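You operate a simulated robot arm through the tools that you are given. There is no shell and no other tool. Be economical: measure what you need, move in short steps, check, and stop when the job is done.

You are at the controls of a simulated robot arm. One attempt, no reset.

JOB
Stand the relief valve one beside the yellow rate card. It goes on the side that lies toward x -1.0, y +0.0 (a direction in the base frame), with about 3 cm between them.

The check looks at the end state, three seconds after you hand in, the way a careful person would. Anything else that was tipped, shoved, dropped, spilled or broken makes it a failure.

ROBOT AND FRAMES
A 7-joint arm with a two-finger parallel gripper, fixed in place. Base frame: the origin is at the foot of the arm, x ahead of it, y to its left, z up; the work surface is at about z = 0. Lengths are in m, angles in degrees, forces in N, time in s.
With the tool pointing down near the work surface it reaches from about 0.22 to 0.58 m from the base axis. Its first joint turns from -66.0 to 66.0 degrees. Payload 2.5 kg.
The TCP is the grasp point between the finger pads, 0.023 m short of the fingertips. In the tool frame z runs along the fingers and y along their closing line. Largest opening 0.094 m; finger width 0.038, thickness 0.01; the body of the gripper, 0.054 by 0.096 m, starts 0.039 m behind the TCP.
Orientation is that of the tool frame in the base frame, as a unit quaternion [x, y, z, w]. With the fingers straight down and closing along the base's y, the tool's x points along the base's -x, its y along +y and its z along -z.

CONTROLS
- The arm moves only by the tool jog_arm. Its argument "deltas" is a list of rows, each a list of 7 numbers: the shift along the base's x, y, z in m, then the turn, a rotation vector about the base's x, y, z in degrees, then the finger opening in m, from 0 to 0.094. In form: [[x, y, z, ax, ay, az, jaw], ...]. A call has 1 to 20 rows; each row shifts and turns the commanded pose from where the row before left it. A row lasts 0.2 s, in which the tool goes at most 0.05 m and 8.6 degrees; a call with a longer step from one row to the next is refused whole, and so is a gripper value outside its range. Where a pose cannot be reached the arm comes as near as it can. A force on the tool above 40 N (or 10 N above the force at the start of the call, whichever is more), or a blocked arm, ends the call early, and 0.2 s more pass. Each finger travels about 0.108 m/s and halts on what it meets, pressing with about 31 N; the grip force reading is that of the motor and also rises with nothing between the fingers. The clock runs only during rows and for 0.2 s after the last one: add rows that do not move to give the fingers time. It gives the time, the measured TCP pose, the force on the tool (base axes), the opening and the grip force at its end, in the units of the frame above (readings bear some noise).
- Cameras (640 x 400 px; columns grow to the right, rows downward): "scene" is fixed at [0.1146, -0.3997, 0.5518]; the picture's right is [0.88, -0.48, 0.00], its down [-0.23, -0.42, -0.88] and it looks along [0.42, 0.77, -0.48] (base axes); focal length 312 px, centre (320, 200). "wrist" rides on the gripper at [-0.039, 0, -0.044] in the tool frame; the picture's right is [0.00, -1.00, 0.00], its down [0.97, 0.00, -0.24] and it looks along [0.24, 0.00, 0.97] (tool axes); focal length 218 px, centre (320, 200).
- grab_frame(camera): a new picture of that camera. The clock stands still meanwhile.
- probe_pixels(camera, pixels): for up to 12 pixels [column, row] of the newest picture of that camera ("zoom" is the newest enlarged one), the place [x, y, z] in the base frame of the surface seen there, good to about 0.002 m. The clock stands still meanwhile.
- zoom(camera, box): a new picture of the part [left, top, right, bottom] of that camera's present view, enlarged. The clock stands still meanwhile.
- hand_in(): hands the job in; it is judged then, once.

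Go step by step. Measure first, check grasps and placings, and put right what went wrong. The budget is 60 turns and 30 pictures, counting those below and the enlarged ones. Unless the task says otherwise, let go and move clear before handing in, and close with one line.

The tools are called after "Call:" as a command line: name --pt "numbers of a row" for each row, then --argument value for the rest, lists and objects as JSON in quotes. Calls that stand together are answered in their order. jog_arm: Moves the arm, as the interface text tells. Its arguments: {"type":"object","properties":{"deltas":{"type":"array","items":{"type":"array","items":{"type":"number"}}}},"required":["deltas"]} The other tools are called the same way: grab_frame (camera) takes a picture; probe_pixels (camera, pixels) gives the place of the surface under pixels of a picture; zoom (camera, box) takes an enlarged picture of a part of a camera's view; hand_in () hands the job in.

At the start:

```text
t: 0.0
ee_pos: [0.3085, 0.1483, 0.2288]
tcp_rot: [0.0, 1.0, -0.001, 0.001]
contact_force: [0.4, -0.1, -0.2]
gripper_width: 0.094
grasp_force: 0.0
```

scene: 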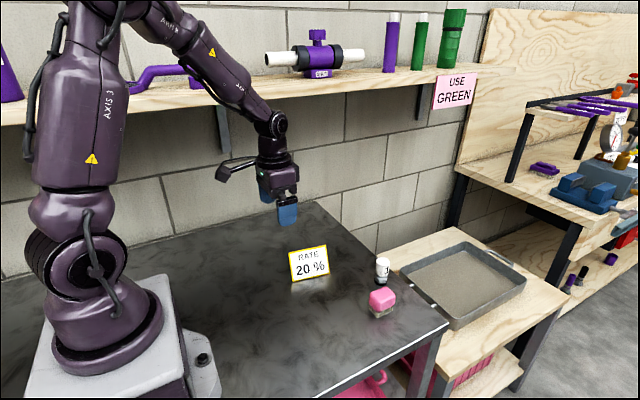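
wrist: 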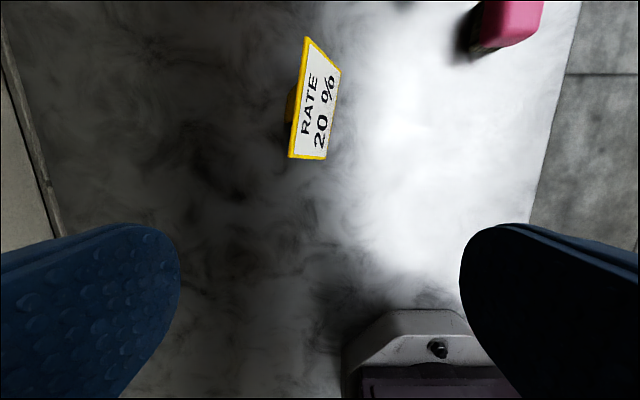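

The scene shows a yellow-edged card at (309,263) and two small items at (382,268) and (382,302). I'll zoom in on these and on the shelf to find the relief valve.

Call:
zoom --camera "scene" --box '[270, 220, 430, 320]'

Call:
zoom --camera "scene" --box '[250, 0, 490, 150]'

Call:
zoom --camera "scene" --box '[480, 60, 640, 280]'

```text
4.00 times, centred on (350, 270) of scene
```

zoom: 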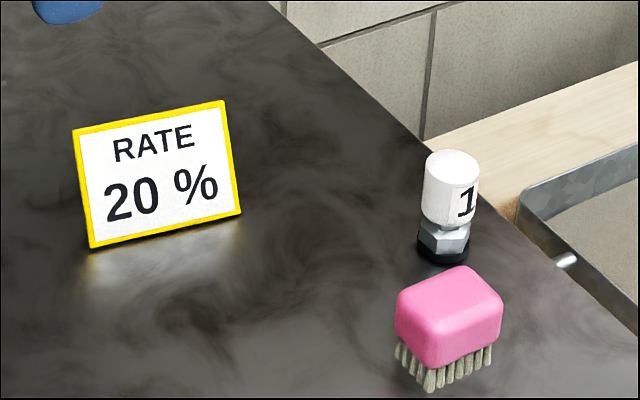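

```text
2.67 times, centred on (370, 75) of scene
```

zoom: 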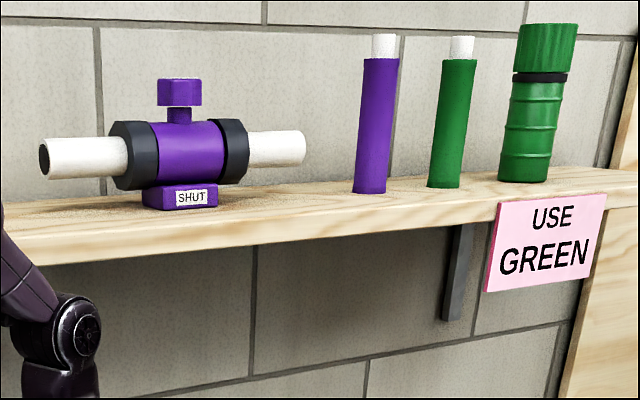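

```text
1.82 times, centred on (560, 170) of scene
```

zoom: 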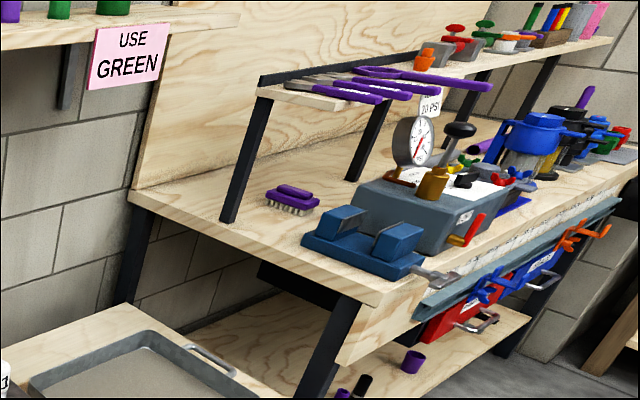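

The relief valve labelled "1" is at about (382,268) in the scene, behind the pink brush. I'll take a closer zoom so I can measure it, the card and the brush.

Call:
zoom --camera "scene" --box '[280, 235, 408, 315]'

```text
5.00 times, centred on (344, 275) of scene
```

zoom: 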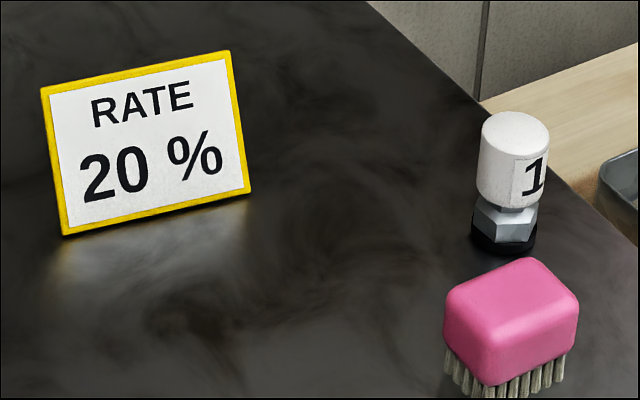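

Call:
probe_pixels --camera "zoom" --pixels '[[44, 92], [64, 232], [229, 54], [248, 190], [483, 165], [543, 165], [513, 125], [513, 180], [505, 248], [475, 235], [535, 235], [505, 228]]'

Call:
probe_pixels --camera "zoom" --pixels '[[447, 300], [520, 262], [574, 300], [490, 375], [450, 365], [560, 375], [490, 395], [515, 116], [545, 130], [500, 215], [485, 120]]'

```text
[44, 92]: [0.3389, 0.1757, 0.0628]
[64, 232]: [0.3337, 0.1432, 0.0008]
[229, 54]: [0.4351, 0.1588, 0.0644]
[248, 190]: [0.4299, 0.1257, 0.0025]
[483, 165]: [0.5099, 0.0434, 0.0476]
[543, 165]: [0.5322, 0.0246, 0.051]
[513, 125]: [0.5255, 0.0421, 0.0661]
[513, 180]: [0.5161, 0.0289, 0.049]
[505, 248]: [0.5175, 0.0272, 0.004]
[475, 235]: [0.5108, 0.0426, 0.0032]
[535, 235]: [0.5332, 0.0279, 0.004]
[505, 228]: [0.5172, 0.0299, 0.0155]
```

```text
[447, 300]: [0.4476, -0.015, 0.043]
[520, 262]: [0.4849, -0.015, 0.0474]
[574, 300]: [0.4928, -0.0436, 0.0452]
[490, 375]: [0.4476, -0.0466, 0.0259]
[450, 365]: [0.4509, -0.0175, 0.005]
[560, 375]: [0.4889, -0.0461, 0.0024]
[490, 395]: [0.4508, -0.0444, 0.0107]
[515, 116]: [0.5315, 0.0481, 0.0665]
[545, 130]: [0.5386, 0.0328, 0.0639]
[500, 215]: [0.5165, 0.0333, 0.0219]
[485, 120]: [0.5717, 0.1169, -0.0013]
```

The valve stands upright at about (0.526, 0.039), with its top at z 0.067. The card spans x 0.334–0.435 and the brush is at x ≤ 0.493, y ≤ -0.015. I'll move above the valve and look with the wrist camera.

Call:
jog_arm --pt "0.036 -0.018 -0.01 0 0 0 0.094" --pt "0.036 -0.018 -0.01 0 0 0 0.094" --pt "0.036 -0.018 -0.01 0 0 0 0.094" --pt "0.036 -0.018 -0.01 0 0 0 0.094" --pt "0.036 -0.018 -0.01 0 0 0 0.094" --pt "0.036 -0.018 -0.01 0 0 0 0.094" --pt "0 0 0 0 0 0 0.094" --pt "0 0 0 0 0 0 0.094"

Call:
grab_frame --camera "wrist"

Call:
grab_frame --camera "scene"

```text
t: 1.8
ee_pos: [0.5207, 0.0438, 0.1692]
tcp_rot: [-0.001, 1.0, 0.0, 0.0]
contact_force: [0.1, -0.3, 0.3]
gripper_width: 0.0938
grasp_force: 0.0
```

```text
23 pictures are left
```

wrist: 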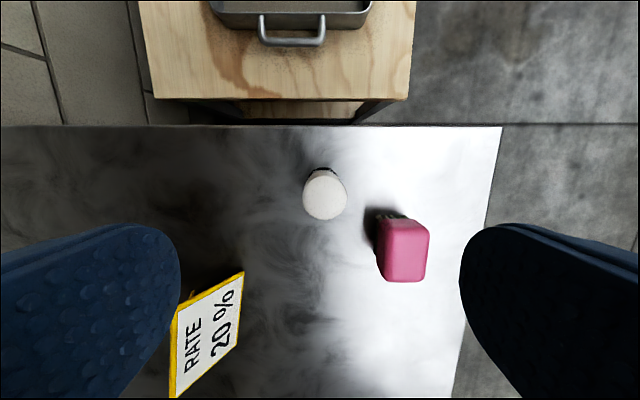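

```text
22 pictures are left
```

scene: 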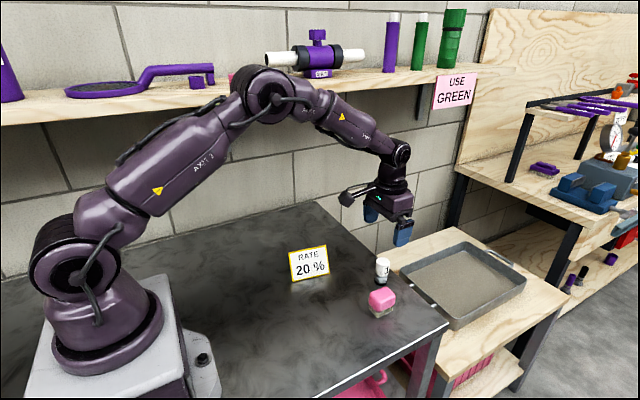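

The gripper is above the valve (wrist pixel 325,195). I'll measure the valve's top edges, and check the attachment on the gripper at scene (355,192).

Call:
probe_pixels --camera "wrist" --pixels '[[325, 197], [306, 195], [346, 195], [325, 178], [325, 216], [322, 171], [205, 335], [173, 393], [242, 275], [172, 323], [190, 296], [428, 225]]'

Call:
zoom --camera "scene" --box '[320, 150, 440, 225]'

Call:
zoom --camera "wrist" --box '[240, 150, 400, 250]'

```text
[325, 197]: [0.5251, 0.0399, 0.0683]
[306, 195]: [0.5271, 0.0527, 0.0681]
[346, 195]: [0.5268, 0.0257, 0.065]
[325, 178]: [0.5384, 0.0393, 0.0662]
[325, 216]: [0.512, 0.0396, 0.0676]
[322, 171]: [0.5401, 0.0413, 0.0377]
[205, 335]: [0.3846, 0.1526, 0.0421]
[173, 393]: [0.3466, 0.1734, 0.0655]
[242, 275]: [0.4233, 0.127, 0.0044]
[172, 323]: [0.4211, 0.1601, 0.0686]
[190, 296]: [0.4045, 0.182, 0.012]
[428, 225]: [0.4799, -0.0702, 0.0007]
```

```text
5.33 times, centred on (380, 188) of scene
```

zoom: 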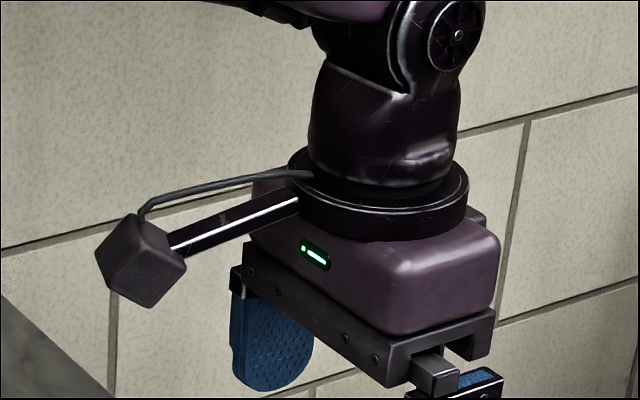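

```text
4.00 times, centred on (320, 200) of wrist
```

zoom: 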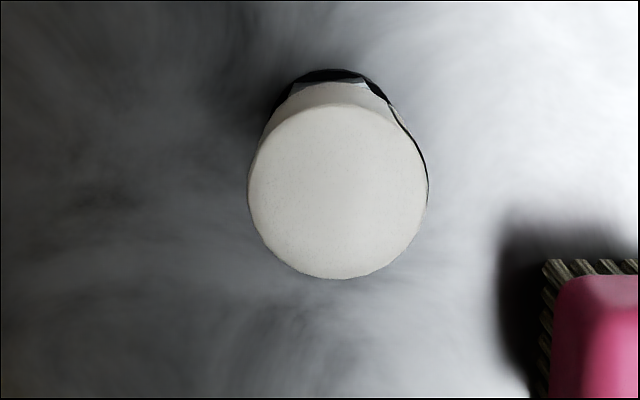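

The valve centre is (0.526, 0.0395), its radius about 0.014 and its top at 0.067. I'll align and descend to TCP z≈0.046 with the fingers open.

Call:
jog_arm --pt "0.005 -0.0043 -0.02 0 0 0 0.094" --pt "0 0 -0.03 0 0 0 0.094" --pt "0 0 -0.03 0 0 0 0.094" --pt "0 0 -0.025 0 0 0 0.094" --pt "0 0 -0.018 0 0 0 0.094" --pt "0 0 0 0 0 0 0.094"

Call:
grab_frame --camera "scene"

```text
t: 3.2
ee_pos: [0.5297, 0.035, 0.0449]
tcp_rot: [0.0, 1.0, 0.0, 0.0]
contact_force: [1.2, -0.2, 0.0]
gripper_width: 0.0938
grasp_force: 0.1
```

```text
19 pictures are left
```

scene: 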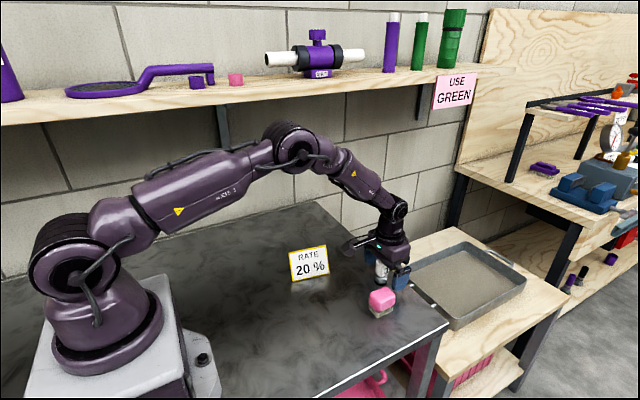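

The fingers straddle the valve, but the pose is about 4 mm off in x and y. I'll correct that before closing.

Call:
jog_arm --pt "-0.0037 0.0045 0 0 0 0 0.094" --pt "0 0 0 0 0 0 0.094"

Call:
grab_frame --camera "wrist"

```text
t: 3.8
ee_pos: [0.5261, 0.042, 0.046]
tcp_rot: [-0.001, 1.0, 0.001, 0.0]
contact_force: [0.5, 0.1, 0.1]
gripper_width: 0.094
grasp_force: 0.1
```

```text
18 pictures are left
```

wrist: 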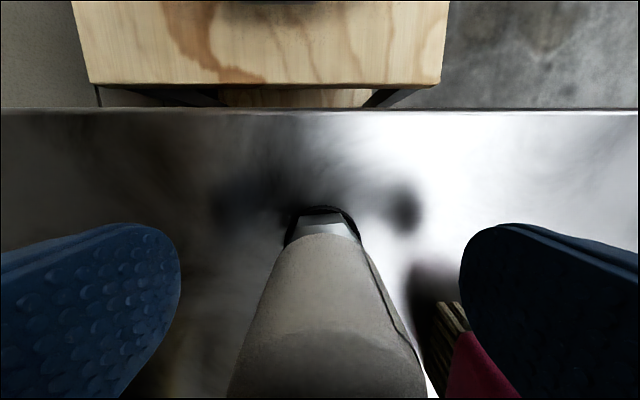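

The valve is almost centred between the pads (column ≈ 326), and the right finger is clear of the brush. I'll nudge 1.5 mm and close.

Call:
jog_arm --pt "0 -0.0015 0 0 0 0 0.06" --pt "0 0 0 0 0 0 0.034" --pt "0 0 0 0 0 0 0.02" --pt "0 0 0 0 0 0 0.015" --pt "0 0 0 0 0 0 0.015"

```text
t: 5.0
ee_pos: [0.5256, 0.0399, 0.046]
tcp_rot: [-0.001, 1.0, 0.001, 0.0]
contact_force: [-0.3, 2.3, 0.7]
gripper_width: 0.0315
grasp_force: 31.3
```

The grip holds at 31.5 mm and 31 N. I'll lift straight up and check.

Call:
jog_arm --pt "0 0 0.01 0 0 0 0.015" --pt "0 0 0.02 0 0 0 0.015" --pt "0 0 0.03 0 0 0 0.015" --pt "0 0 0.03 0 0 0 0.015" --pt "0 0 0.03 0 0 0 0.015" --pt "0 0 0 0 0 0 0.015"

Call:
zoom --camera "scene" --box '[320, 170, 448, 330]'

```text
t: 6.4
ee_pos: [0.5265, 0.0405, 0.1666]
tcp_rot: [-0.001, 1.0, 0.001, 0.0]
contact_force: [-0.5, 0.0, -3.6]
gripper_width: 0.0313
grasp_force: 31.4
```

```text
2.50 times, centred on (384, 250) of scene
```

zoom: 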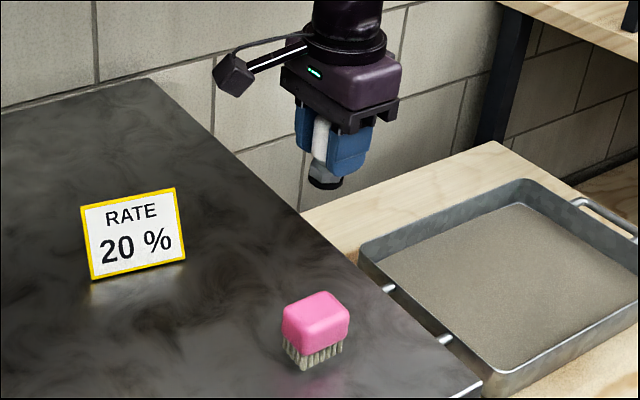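

The whole valve is held upright and the brush and card haven't moved. I'll carry it at height to above (0.289, 0.152).

Call:
jog_arm --pt "-0.0297 0.0139 0 0 0 0 0.015" --pt "-0.0297 0.0139 0 0 0 0 0.015" --pt "-0.0297 0.0139 0 0 0 0 0.015" --pt "-0.0297 0.0139 0 0 0 0 0.015" --pt "-0.0297 0.0139 0 0 0 0 0.015" --pt "-0.0297 0.0139 0 0 0 0 0.015" --pt "-0.0297 0.0139 0 0 0 0 0.015" --pt "-0.0297 0.0139 0 0 0 0 0.015" --pt "0 0 0 0 0 0 0.015" --pt "0 0 0 0 0 0 0.015"

Call:
grab_frame --camera "scene"

Call:
grab_frame --camera "wrist"

```text
t: 8.6
ee_pos: [0.2913, 0.152, 0.1666]
tcp_rot: [0.0, 1.0, 0.0, -0.001]
contact_force: [0.2, -0.9, -1.9]
gripper_width: 0.0315
grasp_force: 30.9
```

```text
16 pictures are left
```

scene: 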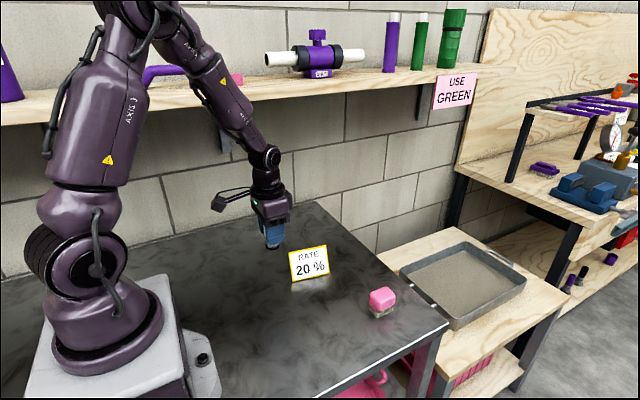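

```text
15 pictures are left
```

wrist: 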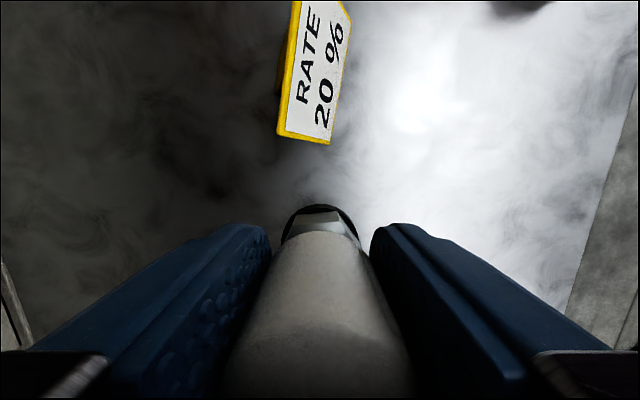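

The valve hangs above the target, lined up on the card's near-base side. I'll descend to just above the pickup height.

Call:
jog_arm --pt "-0.001 0 -0.03 0 0 0 0.015" --pt "0 0 -0.03 0 0 0 0.015" --pt "0 0 -0.03 0 0 0 0.015" --pt "0 0 -0.018 0 0 0 0.015" --pt "0 0 -0.006 0 0 0 0.015" --pt "0 0 0 0 0 0 0.015" --pt "0 0 0 0 0 0 0.015"

Call:
zoom --camera "scene" --box '[200, 180, 360, 300]'

Call:
grab_frame --camera "wrist"

```text
t: 10.2
ee_pos: [0.2852, 0.149, 0.0504]
tcp_rot: [0.0, 1.0, 0.001, 0.0]
contact_force: [-0.5, -0.5, -2.1]
gripper_width: 0.0314
grasp_force: 30.9
```

```text
3.33 times, centred on (280, 240) of scene
```

zoom: 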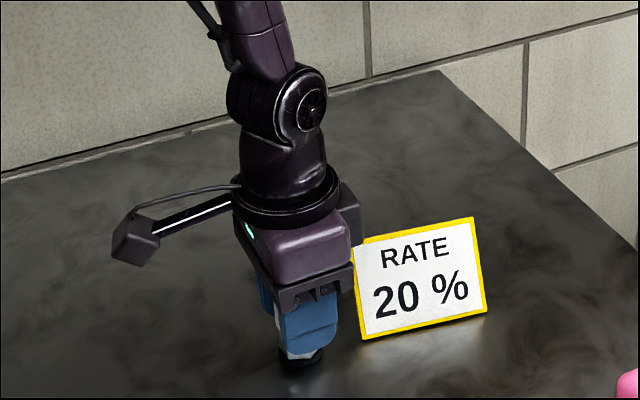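

```text
13 pictures are left
```

wrist: 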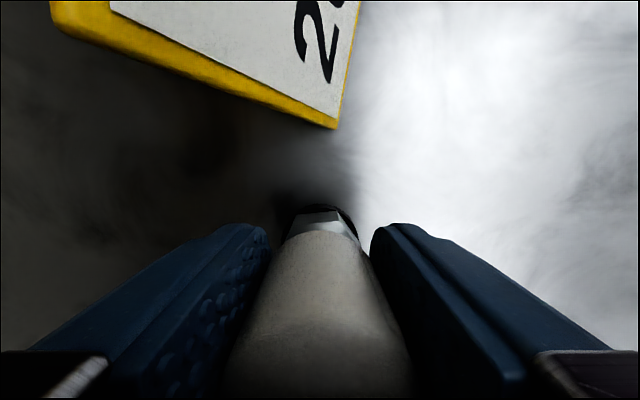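

Everything is clear so far and the valve is about 4 mm above the table. I'll measure the gap to the card now.

Call:
probe_pixels --camera "wrist" --pixels '[[334, 126], [55, 15], [200, 80], [320, 207], [300, 212], [320, 222]]'

Call:
probe_pixels --camera "zoom" --pixels '[[300, 366], [281, 360], [322, 355], [364, 338], [484, 312], [472, 222]]'

```text
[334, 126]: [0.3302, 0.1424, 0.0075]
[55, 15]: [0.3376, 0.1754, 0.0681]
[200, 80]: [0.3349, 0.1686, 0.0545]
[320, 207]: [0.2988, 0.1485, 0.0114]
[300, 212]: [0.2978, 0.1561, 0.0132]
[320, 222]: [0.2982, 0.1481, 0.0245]
```

```text
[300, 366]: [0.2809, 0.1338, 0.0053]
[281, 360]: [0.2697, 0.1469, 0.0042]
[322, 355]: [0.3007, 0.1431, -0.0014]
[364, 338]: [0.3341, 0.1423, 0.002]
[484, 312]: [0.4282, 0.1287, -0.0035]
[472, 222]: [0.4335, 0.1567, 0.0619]
```

The valve's face is at x≈0.300 and the card edge at about 0.332, so the gap is about 3.2 cm. I'll lower the last few mm until it touches.

Call:
jog_arm --pt "0 0 -0.002 0 0 0 0.015" --pt "0 0 -0.0015 0 0 0 0.015" --pt "0 0 -0.001 0 0 0 0.015" --pt "0 0 0 0 0 0 0.015"

Call:
zoom --camera "scene" --box '[240, 230, 320, 290]'

```text
t: 11.2
ee_pos: [0.2866, 0.1495, 0.0478]
tcp_rot: [0.0, 1.0, -0.001, 0.0]
contact_force: [-1.0, -0.2, -3.1]
gripper_width: 0.0313
grasp_force: 31.0
```

```text
6.67 times, centred on (280, 260) of scene
```

zoom: 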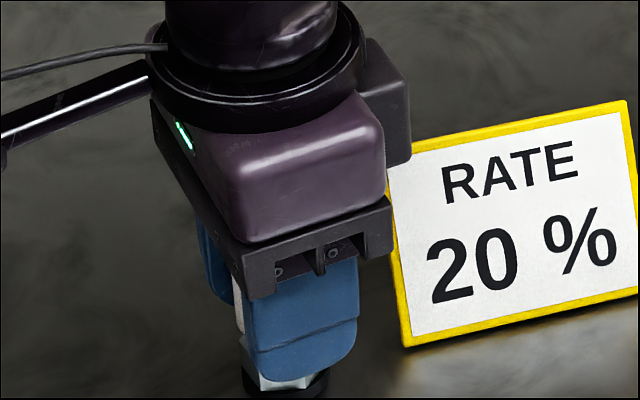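

The force is still only the valve's weight, so it hasn't touched. I'll keep lowering in small steps.

Call:
jog_arm --pt "0 0 -0.001 0 0 0 0.015" --pt "0 0 -0.001 0 0 0 0.015" --pt "0 0 0 0 0 0 0.015"

```text
t: 12.0
ee_pos: [0.2879, 0.1498, 0.0466]
tcp_rot: [-0.001, 1.0, -0.001, -0.001]
contact_force: [-8.6, -3.0, 27.8]
gripper_width: 0.0314
grasp_force: 31.1
```

The valve is now on the table, with about 28 N of contact. I'll relieve the press slightly and open the fingers gently.

Call:
jog_arm --pt "0 0 0.0008 0 0 0 0.015" --pt "0 0 0 0 0 0 0.015"

```text
t: 12.6
ee_pos: [0.2872, 0.1499, 0.0459]
tcp_rot: [0.0, 1.0, 0.0, 0.001]
contact_force: [-1.8, -3.8, 8.8]
gripper_width: 0.0316
grasp_force: 30.9
```

The force has eased to about 9 N. I'll release and hold still for a moment.

Call:
jog_arm --pt "0 0 0 0 0 0 0.036" --pt "0 0 0 0 0 0 0.05" --pt "0 0 0 0 0 0 0.08" --pt "0 0 0 0 0 0 0.08"

Call:
grab_frame --camera "wrist"

```text
t: 13.6
ee_pos: [0.2858, 0.1509, 0.0469]
tcp_rot: [-0.001, 1.0, 0.0, 0.0]
contact_force: [-0.5, 0.4, 0.6]
gripper_width: 0.0798
grasp_force: 0.0
```

```text
11 pictures are left
```

wrist: 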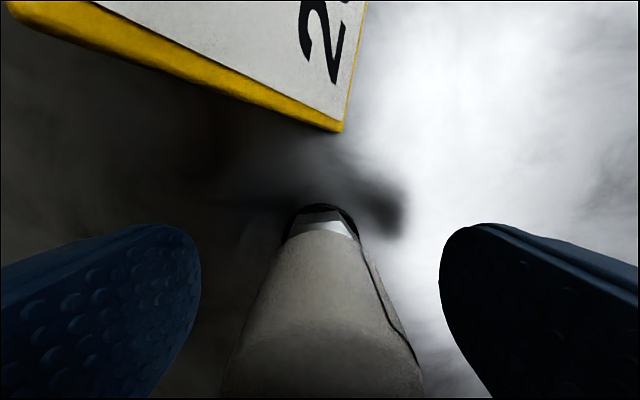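

The valve is free and standing between the open fingers. I'll rise straight up, then move back away from the view.

Call:
jog_arm --pt "0 0 0.02 0 0 0 0.08" --pt "0 0 0.03 0 0 0 0.08" --pt "0 0 0.04 0 0 0 0.08" --pt "0 0 0.04 0 0 0 0.08" --pt "0 0 0.04 0 0 0 0.08" --pt "0 0 0.02 0 0 0 0.08" --pt "0 0 0 0 0 0 0.08"

Call:
zoom --camera "scene" --box '[240, 200, 400, 320]'

Call:
grab_frame --camera "wrist"

```text
t: 15.2
ee_pos: [0.2883, 0.1501, 0.2359]
tcp_rot: [0.0, 1.0, 0.001, -0.001]
contact_force: [-0.3, -0.1, -0.7]
gripper_width: 0.0802
grasp_force: 0.0
```

```text
3.33 times, centred on (320, 260) of scene
```

zoom: 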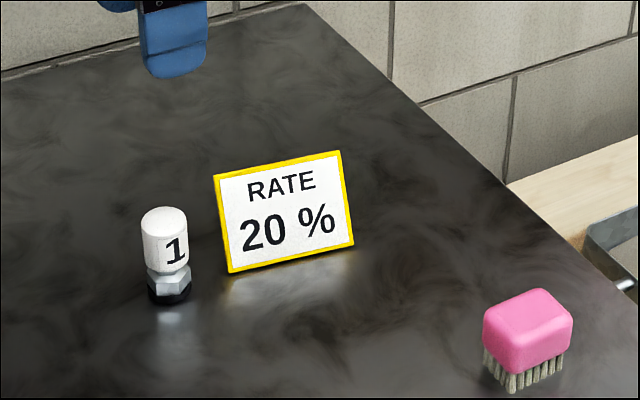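

```text
9 pictures are left
```

wrist: 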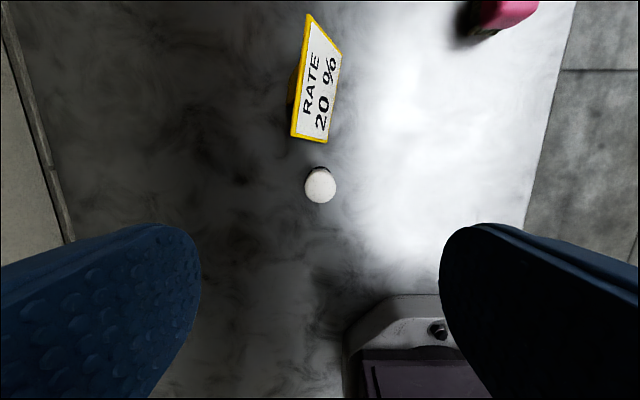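

Call:
probe_pixels --camera "wrist" --pixels '[[320, 187], [320, 173], [320, 201], [306, 187], [335, 187], [325, 140], [294, 134]]'

Call:
probe_pixels --camera "zoom" --pixels '[[230, 270], [352, 243], [215, 178], [189, 240], [190, 288]]'

```text
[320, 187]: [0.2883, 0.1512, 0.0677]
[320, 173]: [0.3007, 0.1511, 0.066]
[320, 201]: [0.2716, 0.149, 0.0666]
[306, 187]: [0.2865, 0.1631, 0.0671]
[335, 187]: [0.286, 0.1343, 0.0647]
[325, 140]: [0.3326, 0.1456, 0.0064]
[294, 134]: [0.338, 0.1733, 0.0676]
```

```text
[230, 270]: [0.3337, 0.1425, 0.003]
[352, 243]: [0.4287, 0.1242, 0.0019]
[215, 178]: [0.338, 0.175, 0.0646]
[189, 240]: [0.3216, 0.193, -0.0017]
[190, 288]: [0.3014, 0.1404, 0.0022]
```

The valve stands upright at (0.287, 0.150), about 3.1 cm from the card's edge. The card and brush haven't moved and the gripper is clear, so I'm handing in.

Call:
hand_in

```text
The job is handed in.
```

Relief valve 1 is standing upright about 3 cm from the yellow rate card on its -x side, nothing else was disturbed, and the job is handed in.
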